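You operate a simulated robot arm through the tools that you are given. There is no shell and no other tool. Be economical: measure what you need, move in short steps, check, and stop when the job is done.

Carry out the task below with a simulated robot arm. There is one attempt and no reset: what you move stays moved.

JOB
Stack the 50 MM timber block from the steel work table on top of the 40 MM timber block.
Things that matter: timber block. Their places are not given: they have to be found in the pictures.

It is judged by the outcome, as a careful person would: the job done as asked, and still so three seconds after it is handed in. It fails if anything else is knocked over, pushed out of place, dropped, spilled or broken.

ROBOT AND FRAMES
A 6-joint arm with a two-finger parallel gripper, fixed in place. Base frame: the origin is at the foot of the arm, x ahead of it, y to its left, z up; the work surface is at about z = 0. Lengths are in mm, angles in degrees, forces in N, time in s.
With the tool pointing down near the work surface it reaches from about 140 to 580 mm from the base axis. Its first joint turns from -66.0 to 66.0 degrees. Payload 2.1 kg.
The TCP is the grasp point between the finger pads, 30 mm short of the fingertips. In the tool frame z runs along the fingers and y along their closing line. The gripper opens to 94 mm. The fingers are 28 mm wide and 10 mm thick; the gripper's body (50 by 96 mm) begins 55 mm behind the TCP.
Orientation is that of the tool frame in the base frame, as a unit quaternion [x, y, z, w]. With the fingers straight down and closing along the base's y, the tool's x points along the base's -x, its y along +y and its z along -z.

CONTROLS
- The arm moves only by the tool play_rows. Its argument "increments" is text: rows parted by semicolons, each of 6 numbers parted by spaces: the shift along the tool's x, y, z in units of 20 mm (1.0 is 20 mm), then the turn, a rotation vector about the tool's x, y, z in units of 4 degrees (1.0 is 4 degrees). In form: dx dy dz ax ay az; .... A call has 1 to 20 rows; each row shifts and turns the commanded pose from where the row before left it, along the tool's axes as they then stand. "gripper" is the gripper command, from -1 (fully open) to 1 (shut), values between in proportion, set as the call begins (left out, the last holds). A call with a number of a shift or a turn outside -1 to 1 is refused whole. Each row takes 0.2 s and may step no farther than 50 mm and 8.6 degrees from the row before; otherwise, or with a gripper value out of range, the whole call is refused. Where a pose cannot be reached the arm comes as near as it can. A force on the tool above 40 N (or 10 N above the force at the start of the call, whichever is more), or a blocked arm, ends the call early, and 0.2 s more pass. Each finger travels about 72 mm/s and halts on what it meets, pressing with about 37 N; the grip force reading is that of the motor and also rises with nothing between the fingers. The clock runs only during rows and for 0.2 s after the last one: add rows that do not move to give the fingers time. The reply holds the time, the measured pose of the TCP, the force on the tool along the base axes, the opening and the grip force, in the units named above and with some noise, and new pictures: "pictures" is both (left out), scene, wrist or none.
- Cameras (640 x 400 px; columns grow to the right, rows downward): "scene" is fixed at [58.3, -374.8, 483.4]; the picture's right is [0.74, -0.67, 0.00], its down [-0.38, -0.42, -0.83] and it looks along [0.55, 0.61, -0.56] (base axes); focal length 227 px, centre (320, 200). "wrist" rides on the gripper at [-37, 0, -58] in the tool frame; the picture's right is [0.00, -1.00, 0.00], its down [0.97, 0.00, -0.24] and it looks along [0.24, 0.00, 0.97] (tool axes); focal length 218 px, centre (320, 200).
- pixel_to_xyz(camera, pixels): for up to 12 pixels [column, row] of the newest picture of that camera ("zoom" is the newest enlarged one), the place [x, y, z] in the base frame of the surface seen there, good to about 3 mm. It takes no simulated time.
- inspect(camera, box): a new picture of the part [left, top, right, bottom] of that camera's present view, enlarged. It takes no simulated time.
- finish_job(): hands the job in; it is judged then, once.

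Keep the steps short. Do not move on a guess: measure, check each grasp and each placing, and mend mistakes. In all there are 60 turns and 120 pictures (those below and enlarged ones count). Leave the gripper open and the arm clear of the work at the hand-in unless told otherwise, and finish with a single line.

The tools are called after ">>>" as a command line: name --argument value ..., lists and objects as JSON in quotes. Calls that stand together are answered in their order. play_rows: Moves the arm, as the interface text tells. Its arguments: {"type":"object","properties":{"increments":{"type":"string"},"gripper":{"type":"number"},"pictures":{"type":"string","enum":["both","scene","wrist","none"]}},"required":["increments"]} The other tools are called the same way: pixel_to_xyz (camera, pixels) gives the place of the surface under pixels of a picture; inspect (camera, box) takes an enlarged picture of a part of a camera's view; finish_job () hands the job in.

At the start:

```text
time_s: 0.0
tool_pos: [313.5, 164.1, 316.5]
tool_rot: [0.0, 1.0, 0.0, -0.001]
wrist_force: [0.2, -0.4, -1.1]
grip_width: 94.0
grip_force: 0.1
```

scene: 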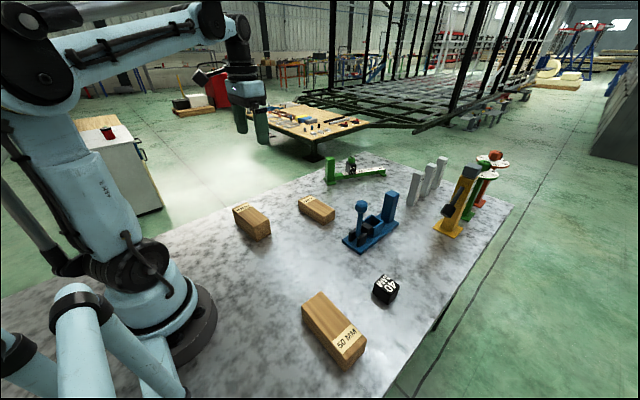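
wrist: 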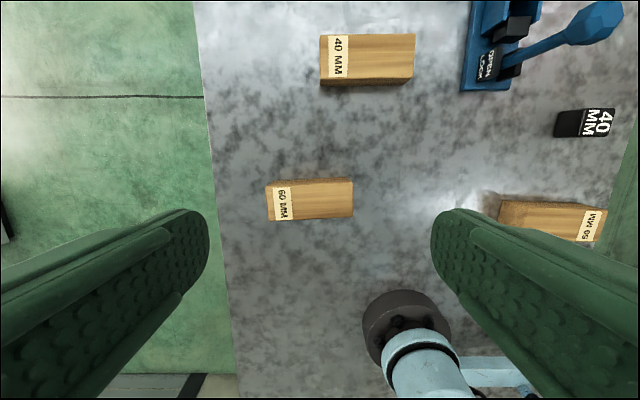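

I see three timber blocks: labels 40 MM at wrist (367,58), 60 MM at (310,200) and 50 MM at (555,220). There is also a black 40 MM block that isn't timber. I'll enlarge the view to read the labels and measure the blocks.

>>> inspect --camera "scene" --box '[220, 180, 420, 380]'

>>> inspect --camera "wrist" --box '[250, 20, 640, 264]'

>>> pixel_to_xyz --camera "scene" --pixels '[[303, 308], [322, 292], [363, 330], [341, 350], [332, 320], [341, 367], [299, 199], [313, 197], [335, 209], [324, 212], [317, 204], [327, 222]]'

>>> pixel_to_xyz --camera "wrist" --pixels '[[322, 37], [413, 35], [412, 77], [322, 77], [367, 57], [367, 83], [280, 120], [267, 188], [352, 181], [352, 215], [310, 200], [440, 150]]'

```text
2.00 times, centred on (320, 280) of scene
```

zoom: 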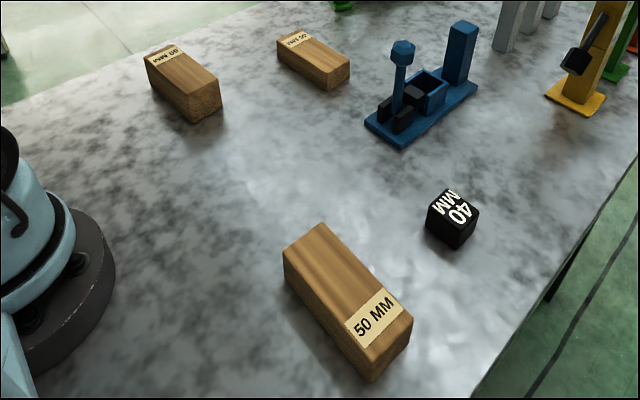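

```text
1.64 times, centred on (445, 142) of wrist
```

zoom: 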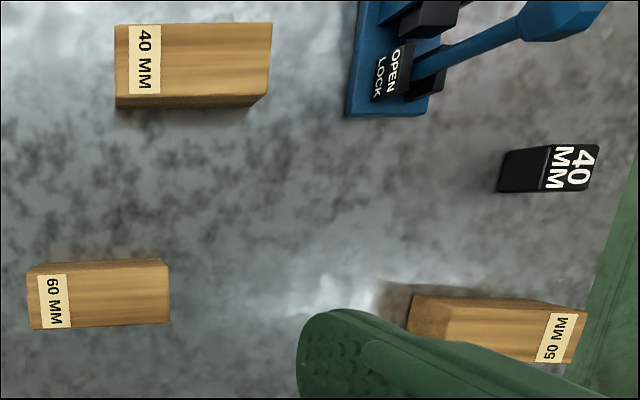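

```text
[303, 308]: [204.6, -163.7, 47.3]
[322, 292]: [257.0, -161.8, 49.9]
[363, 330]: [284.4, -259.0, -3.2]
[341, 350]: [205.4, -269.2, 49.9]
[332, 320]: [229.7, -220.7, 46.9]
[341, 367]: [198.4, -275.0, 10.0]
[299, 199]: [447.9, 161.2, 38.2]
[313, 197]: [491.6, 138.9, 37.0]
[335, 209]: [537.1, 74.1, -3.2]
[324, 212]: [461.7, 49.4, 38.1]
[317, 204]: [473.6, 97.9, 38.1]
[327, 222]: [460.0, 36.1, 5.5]
```

```text
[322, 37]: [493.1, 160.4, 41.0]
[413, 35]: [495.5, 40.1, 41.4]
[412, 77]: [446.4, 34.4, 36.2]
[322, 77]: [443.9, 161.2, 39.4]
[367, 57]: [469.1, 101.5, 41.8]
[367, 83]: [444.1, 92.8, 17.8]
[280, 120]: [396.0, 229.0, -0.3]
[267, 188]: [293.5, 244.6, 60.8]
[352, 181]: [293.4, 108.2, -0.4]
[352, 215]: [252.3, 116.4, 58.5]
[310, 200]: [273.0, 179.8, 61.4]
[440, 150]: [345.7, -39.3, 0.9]
```

The labels are clear. The 40 MM timber block spans roughly x 444–495, y 38–161, with its top at about 40. The 50 MM block is near (230,-220) with its top at about 50. Next I'll measure the edges of the 50 block's top more closely.

>>> inspect --camera "scene" --box '[285, 280, 381, 380]'

>>> pixel_to_xyz --camera "scene" --pixels '[[304, 305], [321, 293], [364, 338], [344, 354], [325, 335], [343, 315], [334, 325], [315, 305], [350, 342], [312, 318], [333, 304], [352, 325]]'

```text
4.00 times, centred on (333, 330) of scene
```

zoom: 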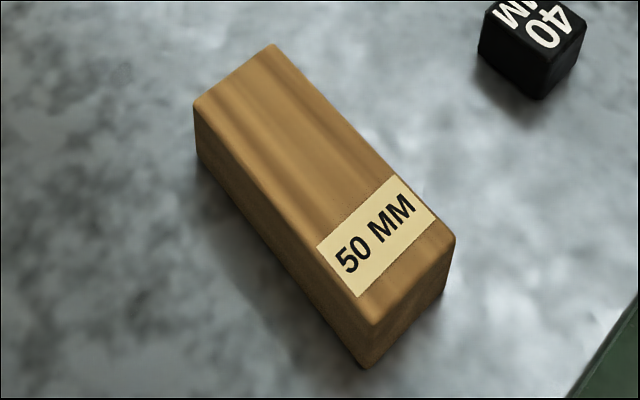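

```text
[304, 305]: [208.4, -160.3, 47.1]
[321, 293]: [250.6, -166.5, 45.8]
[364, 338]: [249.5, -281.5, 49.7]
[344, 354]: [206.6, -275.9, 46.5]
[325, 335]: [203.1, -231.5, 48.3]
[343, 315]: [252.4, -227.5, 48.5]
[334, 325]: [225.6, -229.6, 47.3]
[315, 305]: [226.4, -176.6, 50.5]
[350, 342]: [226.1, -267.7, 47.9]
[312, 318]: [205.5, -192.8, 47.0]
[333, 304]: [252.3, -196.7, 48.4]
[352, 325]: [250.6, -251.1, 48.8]
```

The 50 block's top spans x 203–254 and y −160 to −282, so its centre is about (229,−221) and it is aligned with the axes. I'll travel there at the present height.

>>> play_rows --increments "0.211 -0.963 0 0 0 0;0.211 -0.963 0 0 0 0;0.211 -0.963 0 0 0 0;0.211 -0.963 0 0 0 0;0.211 -0.963 0 0 0 0;0.211 -0.963 0 0 0 0;0.211 -0.963 0 0 0 0;0.211 -0.963 0 0 0 0;0.211 -0.963 0 0 0 0;0.211 -0.963 0 0 0 0;0.211 -0.963 0 0 0 0;0.211 -0.963 0 0 0 0;0.211 -0.963 0 0 0 0;0.211 -0.963 0 0 0 0;0.211 -0.963 0 0 0 0;0.211 -0.963 0 0 0 0;0.211 -0.963 0 0 0 0;0.211 -0.963 0 0 0 0;0.211 -0.963 0 0 0 0;0.211 -0.963 0 0 0 0" --gripper -1 --pictures "scene"

```text
time_s: 4.2
tool_pos: [230.4, -221.6, 317.5]
tool_rot: [0.0, 1.0, -0.001, -0.001]
wrist_force: [0.4, -0.4, 0.6]
grip_width: 94.1
grip_force: 0.0
```

scene: 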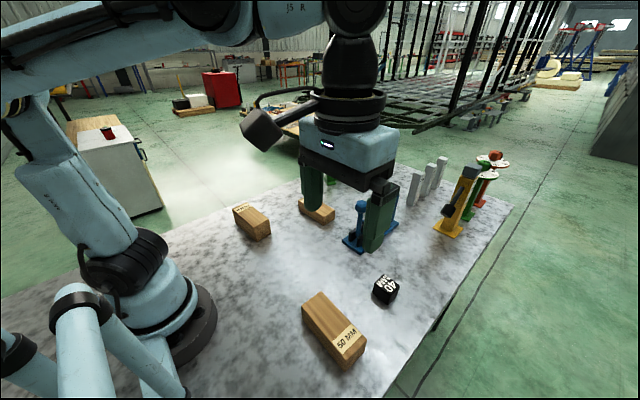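

I'm above the block. I'll turn the tool 90° about its own z so the fingers close along base x, across the 50 mm width.

>>> play_rows --increments "0 0 0 0 0 1;0 0 0 0 0 1;0 0 0 0 0 1;0 0 0 0 0 1;0 0 0 0 0 1;0 0 0 0 0 1;0 0 0 0 0 1;0 0 0 0 0 1;0 0 0 0 0 1;0 0 0 0 0 1;0 0 0 0 0 1;0 0 0 0 0 1;0 0 0 0 0 1;0 0 0 0 0 1;0 0 0 0 0 1;0 0 0 0 0 1;0 0 0 0 0 1;0 0 0 0 0 1;0 0 0 0 0 1;0 0 0 0 0 1" --pictures "none"

>>> play_rows --increments "0 0 0 0 0 0.85;0 0 0 0 0 0.85;0 0 0 0 0 0.8;0 0 0 0 0 0"

```text
time_s: 8.4
tool_pos: [231.1, -222.1, 317.4]
tool_rot: [0.644, 0.765, 0.0, 0.0]
wrist_force: [-0.6, -0.2, -0.4]
grip_width: 93.8
grip_force: 0.1
```

```text
time_s: 9.4
tool_pos: [230.2, -221.1, 317.0]
tool_rot: [0.707, 0.707, 0.0, 0.0]
wrist_force: [0.5, 0.4, 0.0]
grip_width: 94.0
grip_force: 0.0
```

scene: 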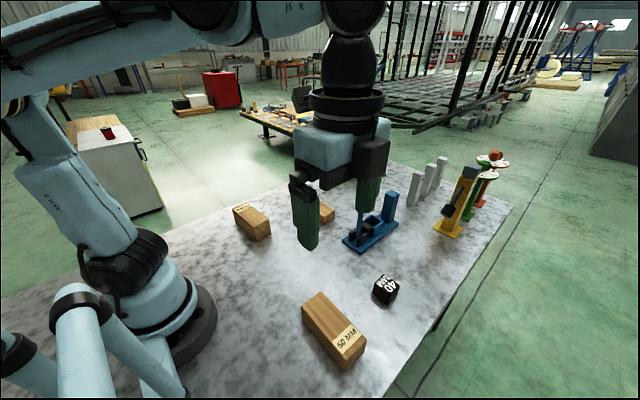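
wrist: 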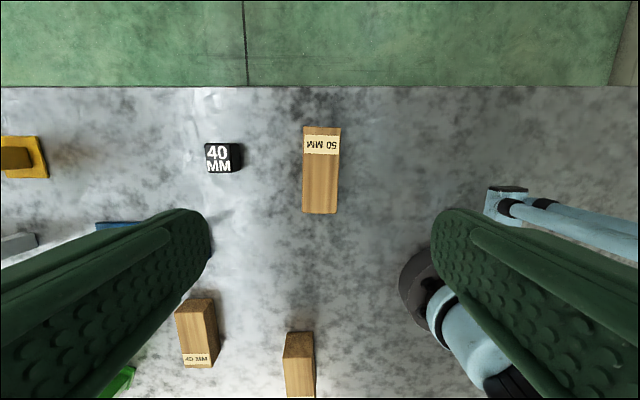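

The fingers now close along base x. I'll recheck the block from this view.

>>> pixel_to_xyz --camera "wrist" --pixels '[[306, 130], [337, 130], [305, 208], [336, 208], [304, 170], [338, 170], [320, 170], [320, 128], [320, 212], [234, 172]]'

```text
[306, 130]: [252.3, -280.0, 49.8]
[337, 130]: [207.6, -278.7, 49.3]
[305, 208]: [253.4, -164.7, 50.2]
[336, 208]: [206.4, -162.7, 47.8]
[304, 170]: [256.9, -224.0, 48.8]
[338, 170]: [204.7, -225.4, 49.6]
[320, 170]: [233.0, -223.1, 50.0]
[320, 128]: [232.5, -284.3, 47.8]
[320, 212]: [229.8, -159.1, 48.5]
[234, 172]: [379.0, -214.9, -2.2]
```

The block's centre is confirmed at about (230,−221.5). I'll descend 220 mm and look again.

>>> play_rows --increments "0 0 1 0 0 0;0 0 1 0 0 0;0 0 1 0 0 0;0 0 1 0 0 0;0 0 1 0 0 0;0 0 1 0 0 0;0 0 1 0 0 0;0 0 1 0 0 0;0 0 1 0 0 0;0 0 1 0 0 0;0 0 1 0 0 0;0 0 0 0 0 0"

```text
time_s: 12.0
tool_pos: [231.2, -222.9, 96.8]
tool_rot: [0.707, 0.707, 0.0, -0.001]
wrist_force: [-0.9, 0.4, 0.5]
grip_width: 94.2
grip_force: 0.1
```

scene: 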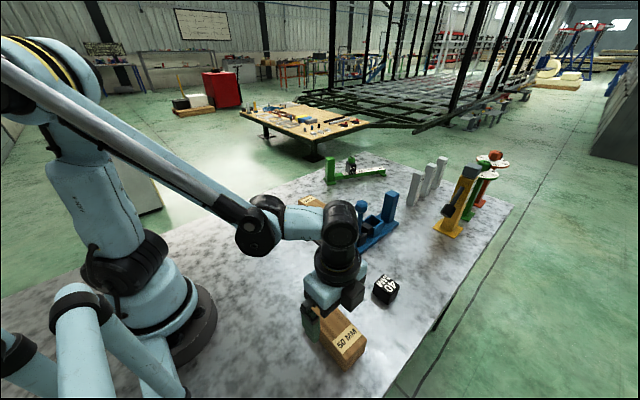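
wrist: 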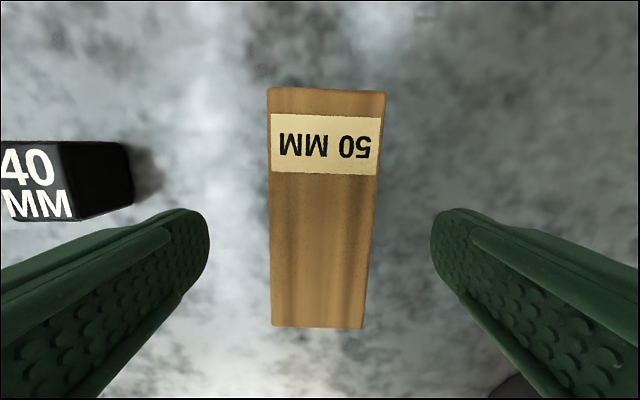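

The block sits centred between the fingers. I'll go down 59 mm to about z=38, then close.

>>> play_rows --increments "0 0 0.75 0 0 0;0 0 0.75 0 0 0;0 0 0.75 0 0 0;0 0 0.7 0 0 0;0 0 0 0 0 0" --pictures "wrist"

```text
time_s: 13.2
tool_pos: [231.2, -221.1, 38.2]
tool_rot: [0.707, 0.707, 0.0, 0.0]
wrist_force: [-0.5, 0.0, 0.1]
grip_width: 93.7
grip_force: 0.0
```

wrist: 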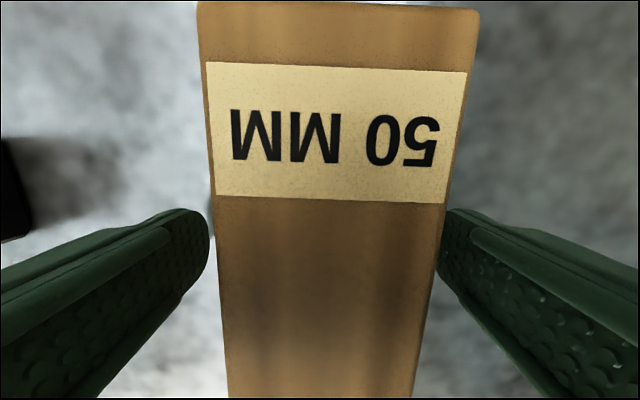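

The label tilts about 2° clockwise in the picture. I'll turn the tool 2° to match and then close.

>>> play_rows --increments "0 0 0 0 0 0.55;0 0 0 0 0 0" --pictures "none"

>>> play_rows --increments "0 0 0 0 0 0;0 0 0 0 0 0;0 0 0 0 0 0;0 0 0 0 0 0;0 0 0 0 0 0" --gripper 1 --pictures "wrist"

```text
time_s: 13.8
tool_pos: [231.3, -221.2, 38.8]
tool_rot: [0.721, 0.693, -0.001, 0.0]
wrist_force: [-0.7, 0.3, 0.0]
grip_width: 93.7
grip_force: 0.0
```

```text
time_s: 15.0
tool_pos: [231.0, -221.8, 39.0]
tool_rot: [0.721, 0.693, 0.0, 0.0]
wrist_force: [-0.3, 0.3, 0.2]
grip_width: 58.6
grip_force: 36.7
```

wrist: 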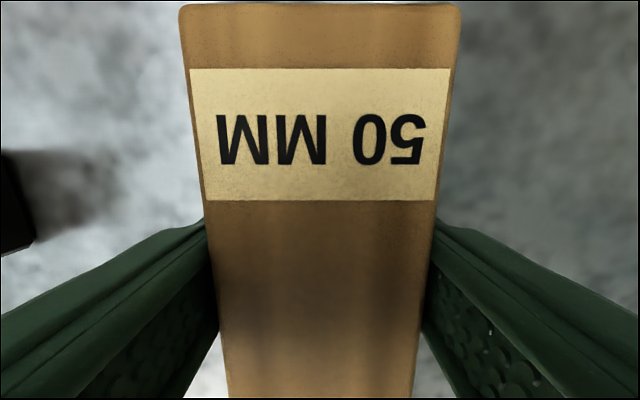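

The fingers have met the block: opening 58.6, grip 36.7 N. I'll lift 60 mm and check that it is held.

>>> play_rows --increments "0 0 -0.5 0 0 0;0 0 -0.5 0 0 0;0 0 -1 0 0 0;0 0 -1 0 0 0;0 0 0 0 0 0"

```text
time_s: 16.2
tool_pos: [229.7, -220.5, 99.6]
tool_rot: [0.721, 0.693, 0.0, -0.001]
wrist_force: [0.7, 0.6, -0.3]
grip_width: 0.1
grip_force: 32.9
```

scene: 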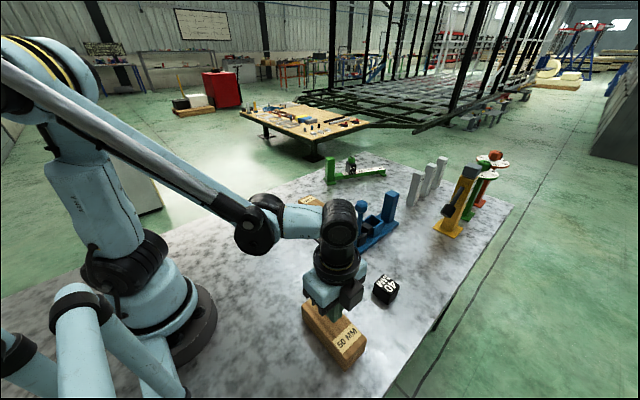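
wrist: 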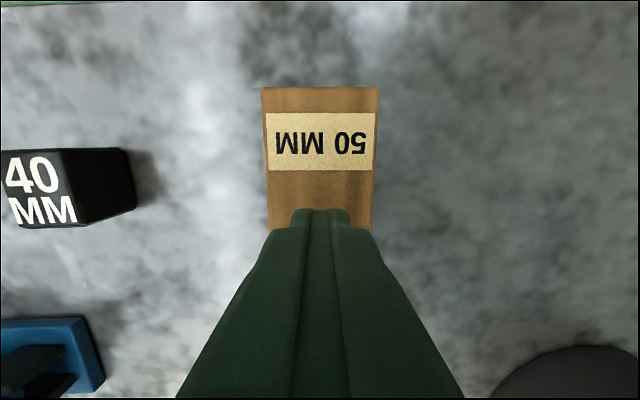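

The grip slipped: the opening is 0.1 and the block is still on the table. I'll raise and open the gripper, then look closely at the block before retrying.

>>> play_rows --increments "0 0 -1 0 0 0;0 0 -1 0 0 0;0 0 -1 0 0 0;0 0 0 0 0 0;0 0 0 0 0 0" --gripper -1

>>> inspect --camera "scene" --box '[285, 280, 381, 380]'

>>> inspect --camera "wrist" --box '[240, 80, 400, 280]'

```text
time_s: 17.4
tool_pos: [230.0, -220.8, 158.7]
tool_rot: [0.721, 0.693, -0.001, -0.001]
wrist_force: [-0.1, -0.9, 0.3]
grip_width: 93.9
grip_force: 0.0
```

scene: 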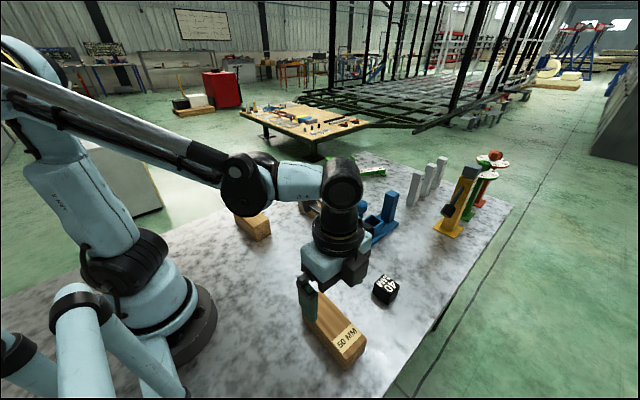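
wrist: 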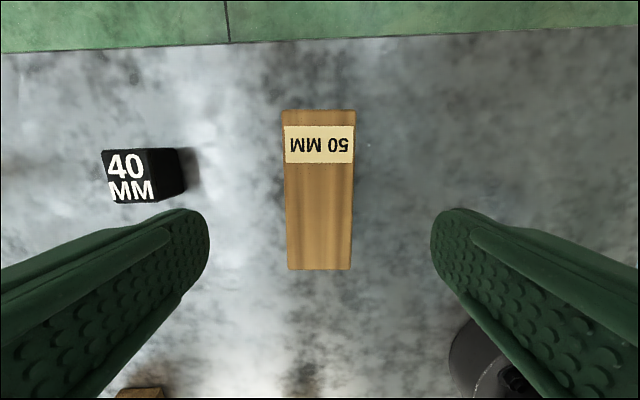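

```text
4.00 times, centred on (333, 330) of scene
```

zoom: 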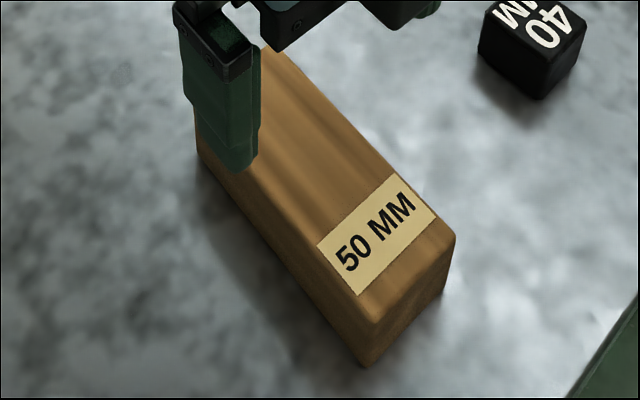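

```text
2.00 times, centred on (320, 180) of wrist
```

zoom: 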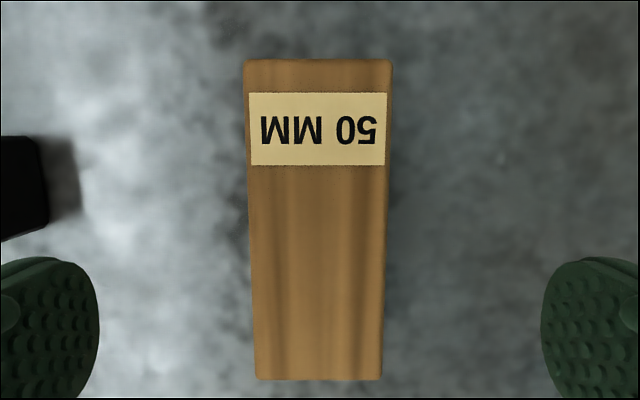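

The block is upright, hasn't visibly moved, and now lines up exactly with the tool. I'll go back down to z≈36 and close, then look from both cameras before lifting.

>>> play_rows --increments "0 0 1 0 0 0;0 0 1 0 0 0;0 0 1 0 0 0;0 0 1 0 0 0;0 0 1 0 0 0;0 0 1 0 0 0;0 0 0.15 0 0 0;0 0 0 0 0 0" --pictures "none"

>>> play_rows --increments "0 0 0 0 0 0;0 0 0 0 0 0;0 0 0 0 0 0;0 0 0 0 0 0;0 0 0 0 0 0;0 0 0 0 0 0;0 0 0 0 0 0;0 0 0 0 0 0" --gripper 1

>>> inspect --camera "scene" --box '[285, 280, 381, 380]'

```text
time_s: 19.2
tool_pos: [230.4, -221.4, 34.3]
tool_rot: [0.721, 0.693, 0.001, 0.0]
wrist_force: [0.1, 0.1, -0.8]
grip_width: 94.0
grip_force: 0.0
```

```text
time_s: 21.0
tool_pos: [230.3, -221.1, 34.8]
tool_rot: [0.72, 0.694, 0.0, 0.0]
wrist_force: [0.2, -0.6, -0.4]
grip_width: 58.7
grip_force: 36.8
```

scene: 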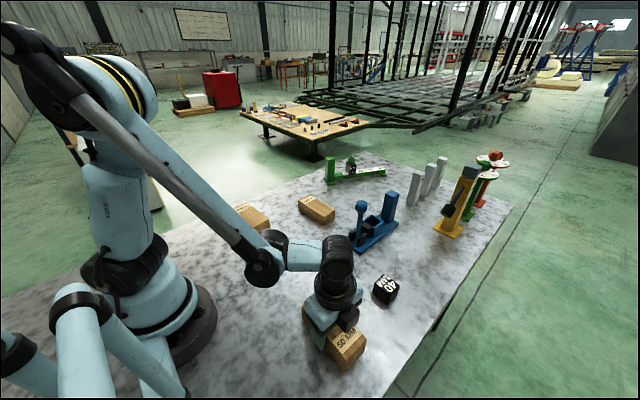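
wrist: 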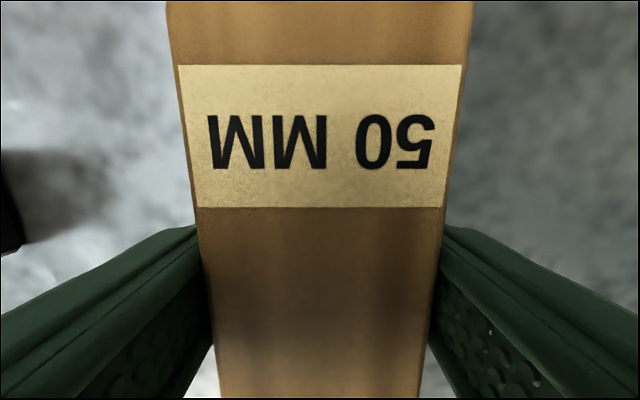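

```text
4.00 times, centred on (333, 330) of scene
```

zoom: 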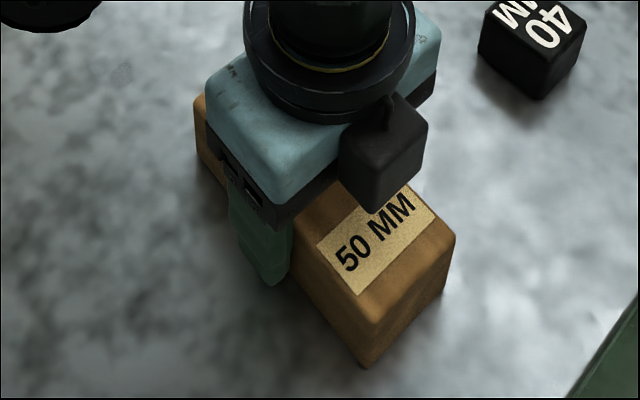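

It halts at 58.7 again with 36.8 N. I'll lift slowly in 2 mm rows and watch the opening and force to see how the slip happens.

>>> play_rows --increments "0 0 -0.1 0 0 0;0 0 -0.1 0 0 0;0 0 -0.1 0 0 0;0 0 0 0 0 0" --pictures "wrist"

>>> play_rows --increments "0 0 -0.1 0 0 0;0 0 -0.1 0 0 0;0 0 -0.1 0 0 0;0 0 0 0 0 0" --pictures "both"

```text
time_s: 22.0
tool_pos: [229.6, -220.9, 41.7]
tool_rot: [0.72, 0.694, -0.001, 0.0]
wrist_force: [-0.4, 0.7, -2.3]
grip_width: 59.0
grip_force: 36.7
```

wrist: 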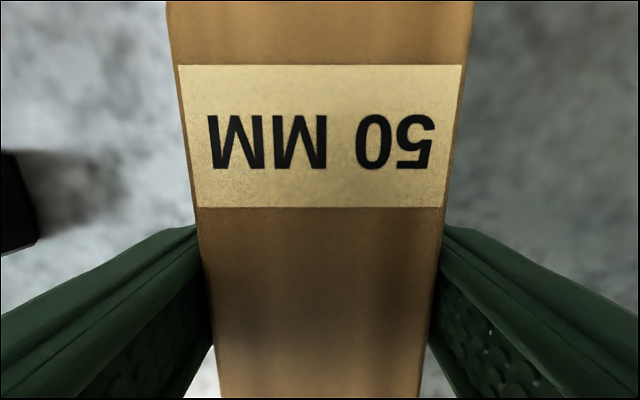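

```text
time_s: 23.0
tool_pos: [229.5, -220.5, 48.1]
tool_rot: [0.72, 0.694, 0.0, 0.001]
wrist_force: [0.6, 0.3, -1.9]
grip_width: 59.1
grip_force: 37.0
```

scene: 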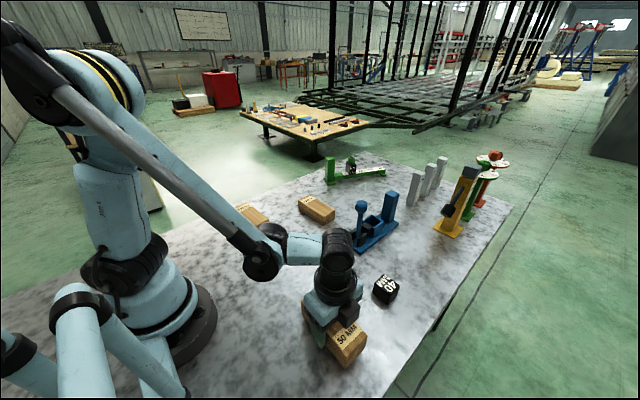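
wrist: 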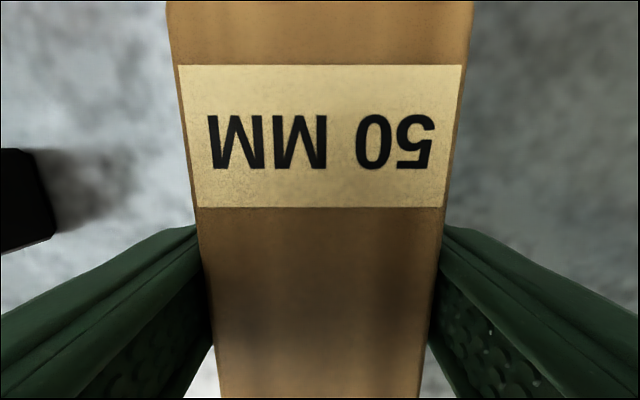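

This time it is held. The label stays fixed relative to the camera, the load is about 2 N and the opening is 59. I'll keep lifting gently, 4 mm per row.

>>> play_rows --increments "0 0 -0.15 0 0 0;0 0 -0.2 0 0 0;0 0 -0.2 0 0 0;0 0 -0.2 0 0 0;0 0 -0.2 0 0 0;0 0 -0.2 0 0 0;0 0 -0.2 0 0 0;0 0 -0.2 0 0 0;0 0 0 0 0 0" --pictures "wrist"

```text
time_s: 25.0
tool_pos: [230.3, -221.4, 78.3]
tool_rot: [0.72, 0.694, 0.0, 0.0]
wrist_force: [-0.4, 0.6, -1.1]
grip_width: 59.0
grip_force: 37.1
```

wrist: 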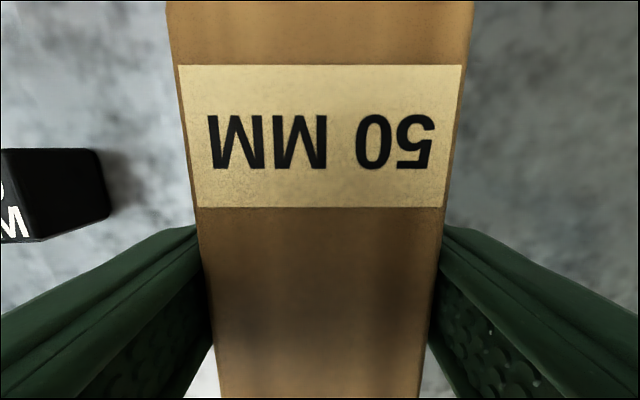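

It's holding firmly. I'll lift to z≈180 at 8 mm per row, and measure the blue clamp's lever for clearance and the 40 block's corners again.

>>> play_rows --increments "0 0 -0.3 0 0 0;0 0 -0.4 0 0 0;0 0 -0.4 0 0 0;0 0 -0.4 0 0 0;0 0 -0.4 0 0 0;0 0 -0.4 0 0 0;0 0 -0.4 0 0 0;0 0 -0.4 0 0 0;0 0 -0.4 0 0 0;0 0 -0.4 0 0 0;0 0 -0.4 0 0 0;0 0 -0.4 0 0 0;0 0 -0.4 0 0 0;0 0 -0.2 0 0 0;0 0 0 0 0 0"

>>> pixel_to_xyz --camera "scene" --pixels '[[361, 205], [391, 193], [350, 240], [444, 162], [300, 199], [314, 197], [333, 208], [321, 213], [318, 204]]'

```text
time_s: 28.2
tool_pos: [230.7, -221.1, 184.5]
tool_rot: [0.721, 0.693, 0.0, 0.0]
wrist_force: [0.1, -0.2, -2.4]
grip_width: 58.9
grip_force: 37.0
```

scene: 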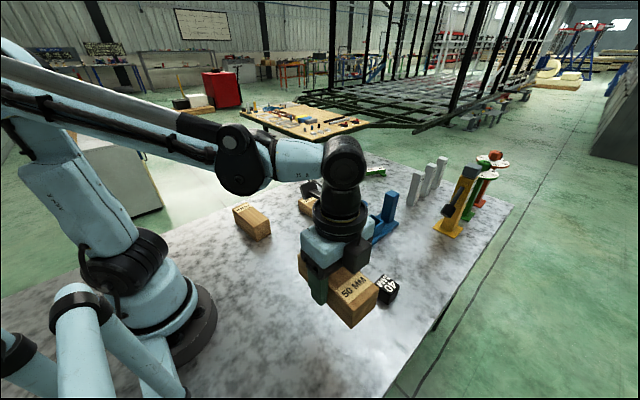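
wrist: 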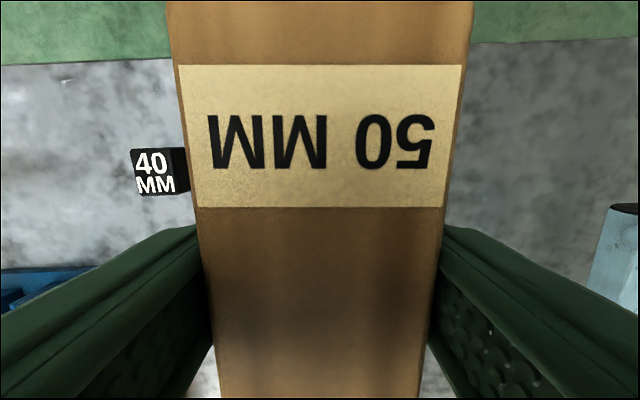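

```text
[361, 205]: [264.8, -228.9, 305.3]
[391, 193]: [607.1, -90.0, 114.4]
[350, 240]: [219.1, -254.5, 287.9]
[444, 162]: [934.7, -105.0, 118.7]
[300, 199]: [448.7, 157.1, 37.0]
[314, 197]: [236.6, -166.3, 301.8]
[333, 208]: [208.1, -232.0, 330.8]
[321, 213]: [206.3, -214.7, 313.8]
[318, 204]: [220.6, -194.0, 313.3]
```

Steady grip. I'll carry it gently toward +y and forward, in two calls at about 10 mm per row, with the block's underside at about z 150.

>>> play_rows --increments "0.2 0.05 0 0 0 0;0.4 0.1 0 0 0 0;0.5 0.14 0 0 0 0;0.5 0.14 0 0 0 0;0.5 0.14 0 0 0 0;0.5 0.14 0 0 0 0;0.5 0.14 0 0 0 0;0.5 0.14 0 0 0 0;0.5 0.14 0 0 0 0;0.5 0.14 0 0 0 0;0.5 0.14 0 0 0 0;0.5 0.14 0 0 0 0;0.5 0.14 0 0 0 0;0.5 0.14 0 0 0 0;0.5 0.14 0 0 0 0;0.5 0.14 0 0 0 0;0.5 0.14 0 0 0 0;0.5 0.14 0 0 0 0;0.4 0.1 0 0 0 0;0.2 0.05 0 0 0 0" --pictures "wrist"

>>> play_rows --increments "0.2 0.05 0 0 0 0;0.4 0.1 0 0 0 0;0.5 0.14 0 0 0 0;0.5 0.14 0 0 0 0;0.5 0.14 0 0 0 0;0.5 0.14 0 0 0 0;0.5 0.14 0 0 0 0;0.5 0.14 0 0 0 0;0.5 0.14 0 0 0 0;0.5 0.14 0 0 0 0;0.5 0.14 0 0 0 0;0.4 0.14 0 0 0 0;0.2 0.1 0 0 0 0;0 0 0 0 0 0"

```text
time_s: 32.4
tool_pos: [289.5, -39.2, 183.0]
tool_rot: [0.721, 0.693, -0.001, 0.0]
wrist_force: [-0.3, -0.3, -2.1]
grip_width: 59.0
grip_force: 36.6
```

wrist: 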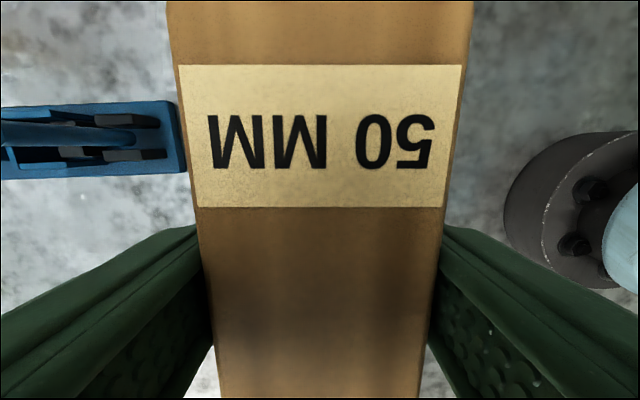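

```text
time_s: 35.4
tool_pos: [324.6, 73.6, 184.7]
tool_rot: [0.721, 0.693, -0.001, 0.001]
wrist_force: [-0.2, 0.0, -1.6]
grip_width: 58.9
grip_force: 37.1
```

scene: 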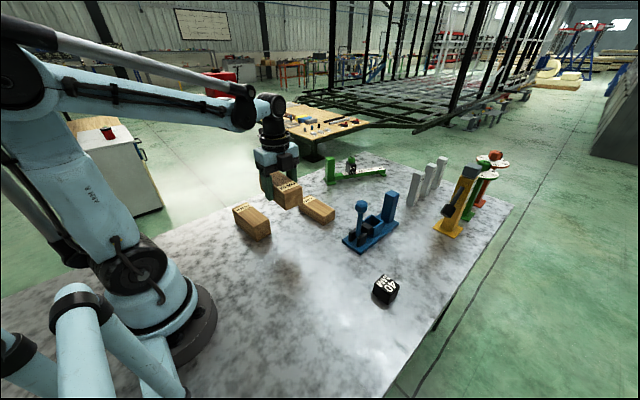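
wrist: 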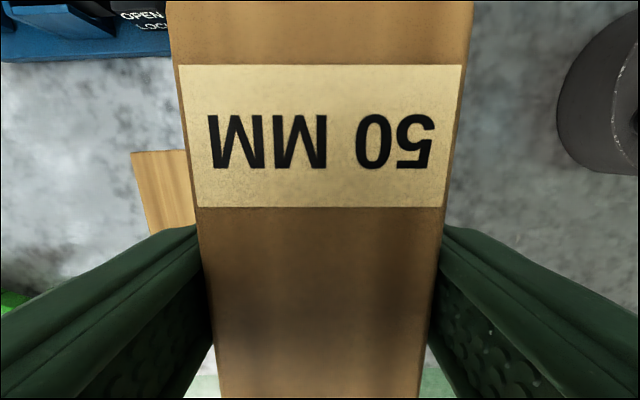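

I'm carrying it safely. The 40 block is in clear view at scene (318,208), so I'll enlarge that area to measure its footprint.

>>> inspect --camera "scene" --box '[280, 180, 360, 230]'

>>> inspect --camera "scene" --box '[250, 160, 346, 220]'

```text
8.00 times, centred on (320, 205) of scene
```

zoom: 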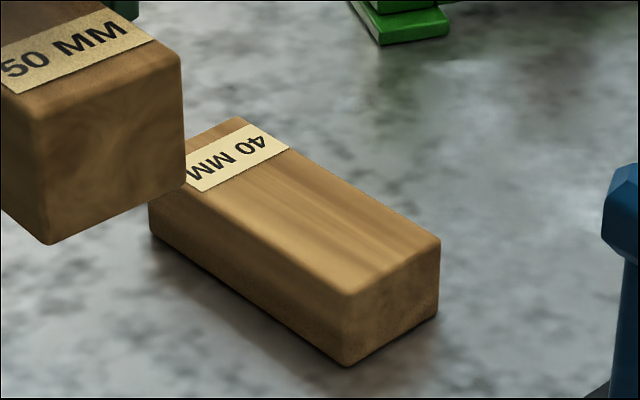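

```text
6.67 times, centred on (298, 190) of scene
```

zoom: 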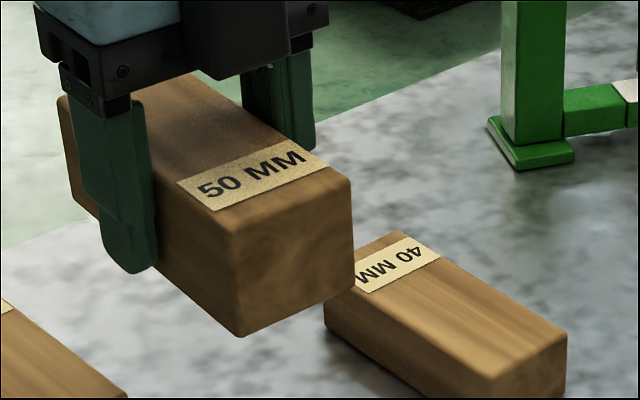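

I'll query points just inside the top edges of the 40 block and of the held 50 block in this zoom.

>>> pixel_to_xyz --camera "zoom" --pixels '[[398, 236], [558, 331], [492, 371], [480, 283], [430, 340], [530, 350], [520, 385], [346, 184], [240, 229], [240, 326], [347, 282], [295, 260]]'

>>> pixel_to_xyz --camera "scene" --pixels '[[323.5, 216], [334, 210], [310, 195.5], [325, 204], [330, 207], [318, 199.5], [312, 210], [318, 213.3], [330, 217], [323, 224]]'

```text
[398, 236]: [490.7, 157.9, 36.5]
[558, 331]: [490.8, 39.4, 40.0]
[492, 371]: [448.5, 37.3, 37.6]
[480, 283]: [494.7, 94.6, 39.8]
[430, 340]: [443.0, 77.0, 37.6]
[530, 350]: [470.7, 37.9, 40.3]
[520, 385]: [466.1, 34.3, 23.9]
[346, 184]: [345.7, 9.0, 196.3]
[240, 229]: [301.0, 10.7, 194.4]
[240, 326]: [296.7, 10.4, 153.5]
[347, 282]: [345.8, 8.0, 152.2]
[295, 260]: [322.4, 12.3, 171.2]
```

```text
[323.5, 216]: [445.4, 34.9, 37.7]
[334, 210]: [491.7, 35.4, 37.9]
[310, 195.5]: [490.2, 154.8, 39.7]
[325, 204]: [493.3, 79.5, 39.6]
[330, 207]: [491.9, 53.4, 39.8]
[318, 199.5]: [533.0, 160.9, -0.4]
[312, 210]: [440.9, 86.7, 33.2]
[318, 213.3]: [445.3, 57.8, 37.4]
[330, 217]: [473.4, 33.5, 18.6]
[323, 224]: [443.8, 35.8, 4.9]
```

The 40 block spans x 443–494 and y 34–161, so its centre is about (468.5, 97.5) with no yaw. The held block is centred on the TCP to within 2 mm, with its underside about 36 below the TCP. I'll undo the 2.2° yaw and carry it to above the target.

>>> play_rows --increments "0 0 0 0 0 -0.28;0 0 0 0 0 -0.27;0.03 0.2 0 0 0 0;0.06 0.4 0 0 0 0;0.1 0.5 0 0 0 0;0.1 0.5 0 0 0 0;0.1 0.5 0 0 0 0;0.1 0.5 0 0 0 0;0.1 0.5 0 0 0 0;0.1 0.5 0 0 0 0;0.1 0.5 0 0 0 0;0.1 0.5 0 0 0 0;0.1 0.5 0 0 0 0;0.1 0.5 0 0 0 0;0.1 0.5 0 0 0 0;0.05 0.5 0 0 0 0;0.03 0.4 0 0 0 0;0 0.2 0 0 0 0;0 0 0 0 0 0"

>>> inspect --camera "scene" --box '[264, 150, 376, 220]'

```text
time_s: 39.4
tool_pos: [470.3, 97.9, 184.1]
tool_rot: [0.708, 0.707, 0.0, 0.001]
wrist_force: [-0.6, 0.1, -0.8]
grip_width: 59.1
grip_force: 36.7
```

scene: 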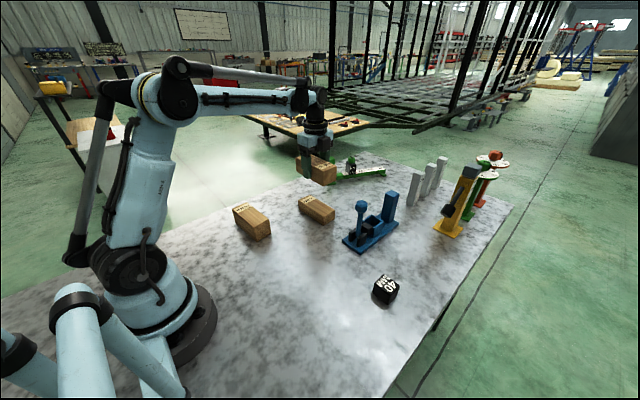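
wrist: 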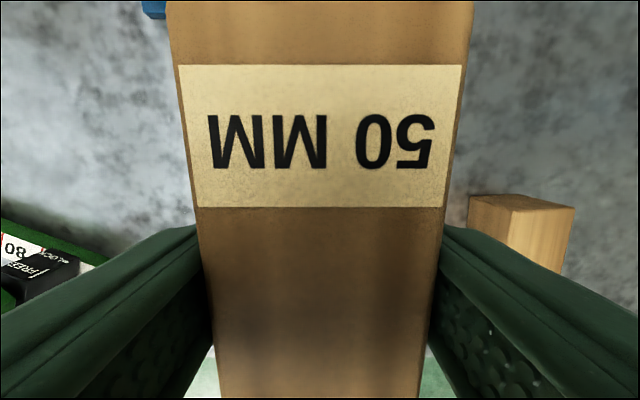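

```text
5.71 times, centred on (320, 185) of scene
```

zoom: 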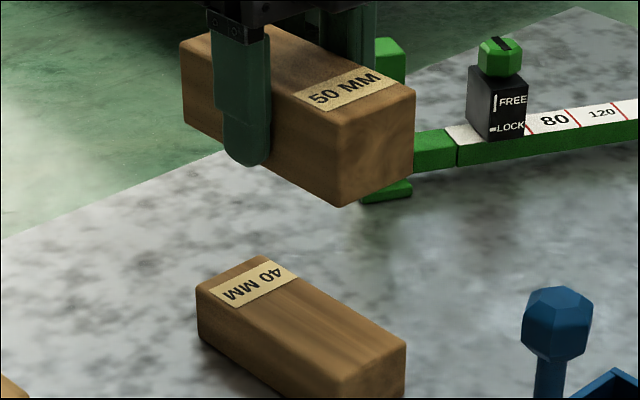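

Now above the target. I'll measure the held block's end, the 40 block's end, and the green gauge to know the clearance for opening.

>>> pixel_to_xyz --camera "zoom" --pixels '[[409, 98], [344, 121], [342, 195], [408, 160], [378, 145], [400, 352], [345, 375], [255, 262], [202, 287], [430, 150], [390, 60], [385, 197]]'

```text
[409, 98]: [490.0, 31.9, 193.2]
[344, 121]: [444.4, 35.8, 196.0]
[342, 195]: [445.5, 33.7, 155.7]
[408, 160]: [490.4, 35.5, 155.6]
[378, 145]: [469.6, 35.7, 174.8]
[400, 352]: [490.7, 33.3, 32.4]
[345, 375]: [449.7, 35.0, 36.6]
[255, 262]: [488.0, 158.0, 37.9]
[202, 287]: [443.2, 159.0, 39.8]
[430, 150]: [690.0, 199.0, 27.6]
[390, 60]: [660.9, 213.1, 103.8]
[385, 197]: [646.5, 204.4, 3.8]
```

The ends agree within about 2 mm in x and y, and the green gauge is well clear. The block's underside is about 34.8 below the TCP, so contact should come at TCP z≈75. I'll descend to about 82 first.

>>> play_rows --increments "0 0 0.2 0 0 0;0 0 0.4 0 0 0;0 0 0.5 0 0 0;0 0 0.5 0 0 0;0 0 0.5 0 0 0;0 0 0.5 0 0 0;0 0 0.5 0 0 0;0 0 0.5 0 0 0;0 0 0.5 0 0 0;0 0 0.4 0 0 0;0 0 0.3 0 0 0;0 0 0.2 0 0 0;0 0 0.1 0 0 0;0 0 0 0 0 0" --pictures "wrist"

>>> inspect --camera "scene" --box '[280, 180, 360, 230]'

```text
time_s: 42.4
tool_pos: [470.1, 97.8, 82.6]
tool_rot: [0.707, 0.707, 0.0, -0.001]
wrist_force: [-0.8, -1.2, -2.4]
grip_width: 59.1
grip_force: 36.5
```

wrist: 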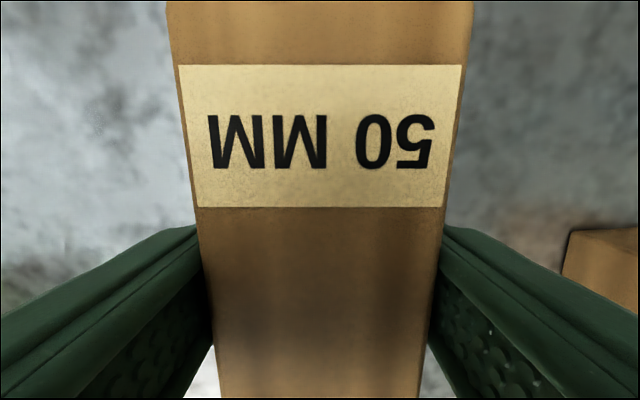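

```text
8.00 times, centred on (320, 205) of scene
```

zoom: 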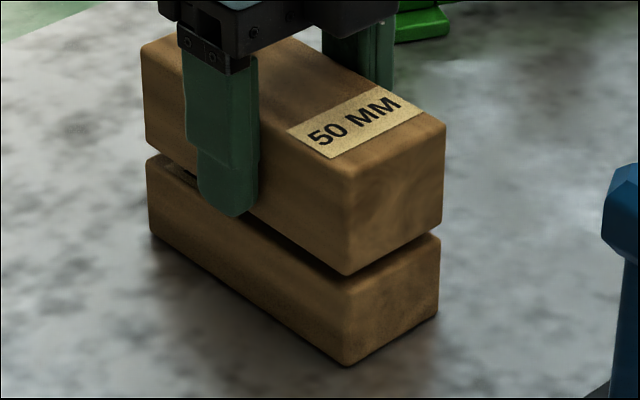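

The blocks line up well, with a gap of a few mm. I'll lower in 1.6 mm rows and watch the force.

>>> play_rows --increments "0 0 0.08 0 0 0;0 0 0.08 0 0 0;0 0 0.08 0 0 0;0 0 0.05 0 0 0;0 0 0 0 0 0" --pictures "none"

>>> inspect --camera "scene" --box '[280, 180, 360, 230]'

```text
time_s: 43.6
tool_pos: [471.3, 98.8, 76.1]
tool_rot: [0.707, 0.707, 0.0, 0.001]
wrist_force: [-0.2, 0.3, -1.1]
grip_width: 59.0
grip_force: 36.8
```

```text
8.00 times, centred on (320, 205) of scene
```

zoom: 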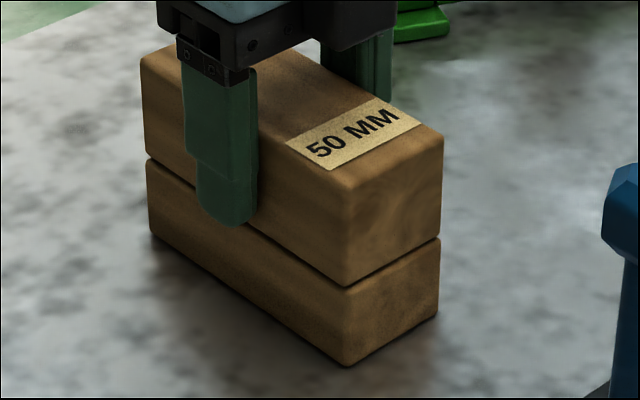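

Almost touching. I'll go another 1 mm at a time until the force shows contact.

>>> play_rows --increments "0 0 0.05 0 0 0;0 0 0 0 0 0" --pictures "none"

>>> play_rows --increments "0 0 0.04 0 0 0;0 0 0 0 0 0" --pictures "none"

```text
time_s: 44.2
tool_pos: [469.2, 97.8, 75.4]
tool_rot: [0.708, 0.706, -0.001, 0.0]
wrist_force: [-0.9, -0.5, 11.8]
grip_width: 59.3
grip_force: 37.2
```

```text
time_s: 44.8
tool_pos: [471.6, 98.1, 75.4]
tool_rot: [0.707, 0.707, 0.001, 0.0]
wrist_force: [0.6, -0.8, 33.3]
grip_width: 59.1
grip_force: 36.9
```

Contact is firm at 33 N. I'll back off about 1 mm to relieve the force, then open.

>>> play_rows --increments "0 0 -0.05 0 0 0;0 0 0 0 0 0" --pictures "none"

>>> play_rows --increments "0 0 0 0 0 0;0 0 0 0 0 0;0 0 0 0 0 0;0 0 0 0 0 0" --gripper -1

```text
time_s: 45.4
tool_pos: [469.9, 98.6, 74.0]
tool_rot: [0.707, 0.707, 0.001, 0.0]
wrist_force: [2.5, 1.5, 6.3]
grip_width: 58.9
grip_force: 36.7
```

```text
time_s: 46.4
tool_pos: [469.7, 98.5, 76.0]
tool_rot: [0.707, 0.707, 0.0, 0.0]
wrist_force: [0.3, 0.6, 0.0]
grip_width: 93.8
grip_force: 0.1
```

scene: 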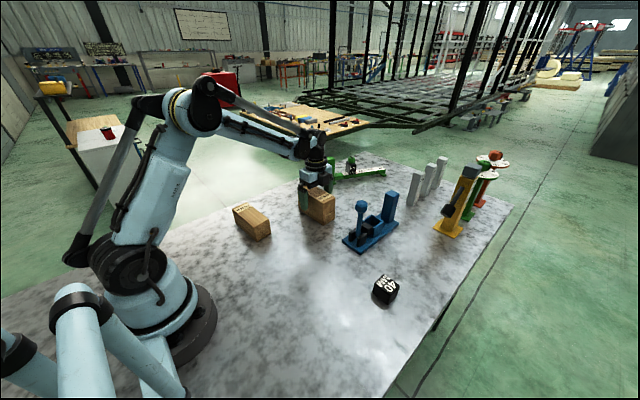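
wrist: 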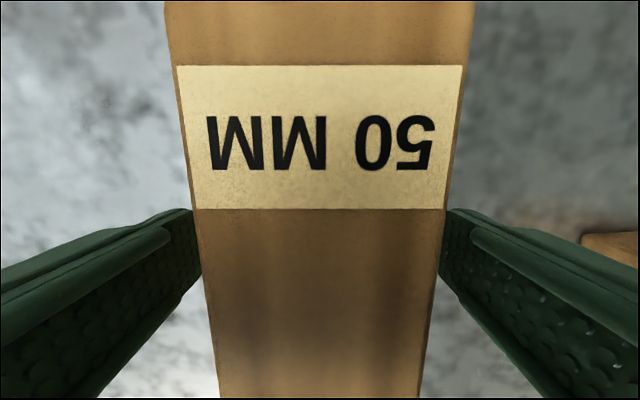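

It's released and resting, and the fingers are clear on both sides. I'll rise straight up.

>>> play_rows --increments "0 0 -0.3 0 0 0;0 0 -0.5 0 0 0;0 0 -0.7 0 0 0;0 0 -1 0 0 0;0 0 -1 0 0 0;0 0 -1 0 0 0;0 0 -1 0 0 0;0 0 -1 0 0 0;0 0 -1 0 0 0;0 0 0 0 0 0;0 0 0 0 0 0"

>>> inspect --camera "scene" --box '[280, 180, 360, 230]'

```text
time_s: 48.8
tool_pos: [468.5, 97.6, 225.4]
tool_rot: [0.707, 0.708, 0.001, 0.0]
wrist_force: [-1.0, -0.3, 0.0]
grip_width: 94.0
grip_force: 0.1
```

scene: 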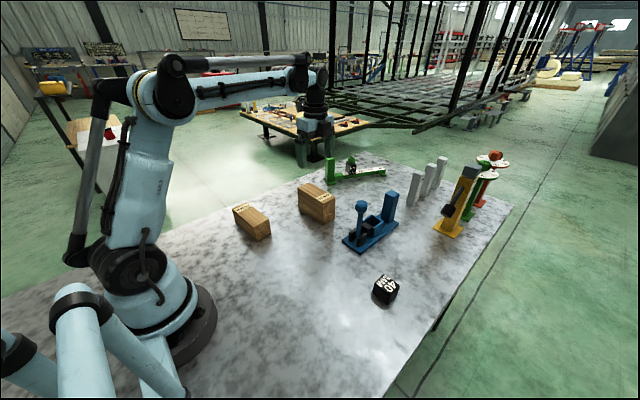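
wrist: 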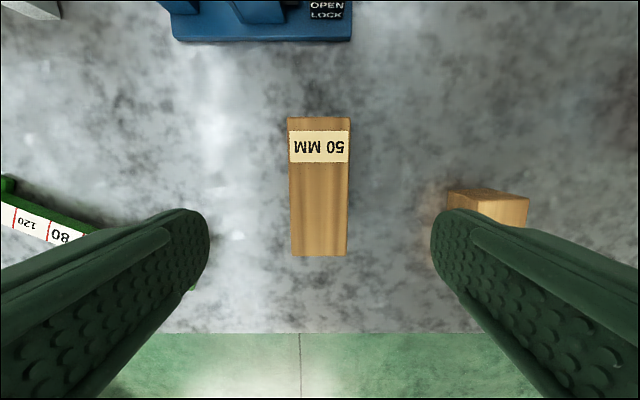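

```text
8.00 times, centred on (320, 205) of scene
```

zoom: 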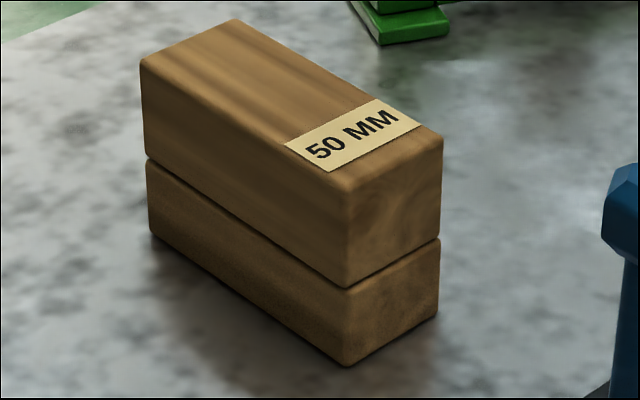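

The 50 MM block sits squarely on the 40 MM block. The gripper is open and clear, and nothing else has been disturbed. I'll hand the job in.

>>> finish_job

```text
The job is handed in.
```

The 50 MM timber block is stacked squarely on the 40 MM timber block; the first grip slipped without moving the block, the second held, and nothing else was disturbed.
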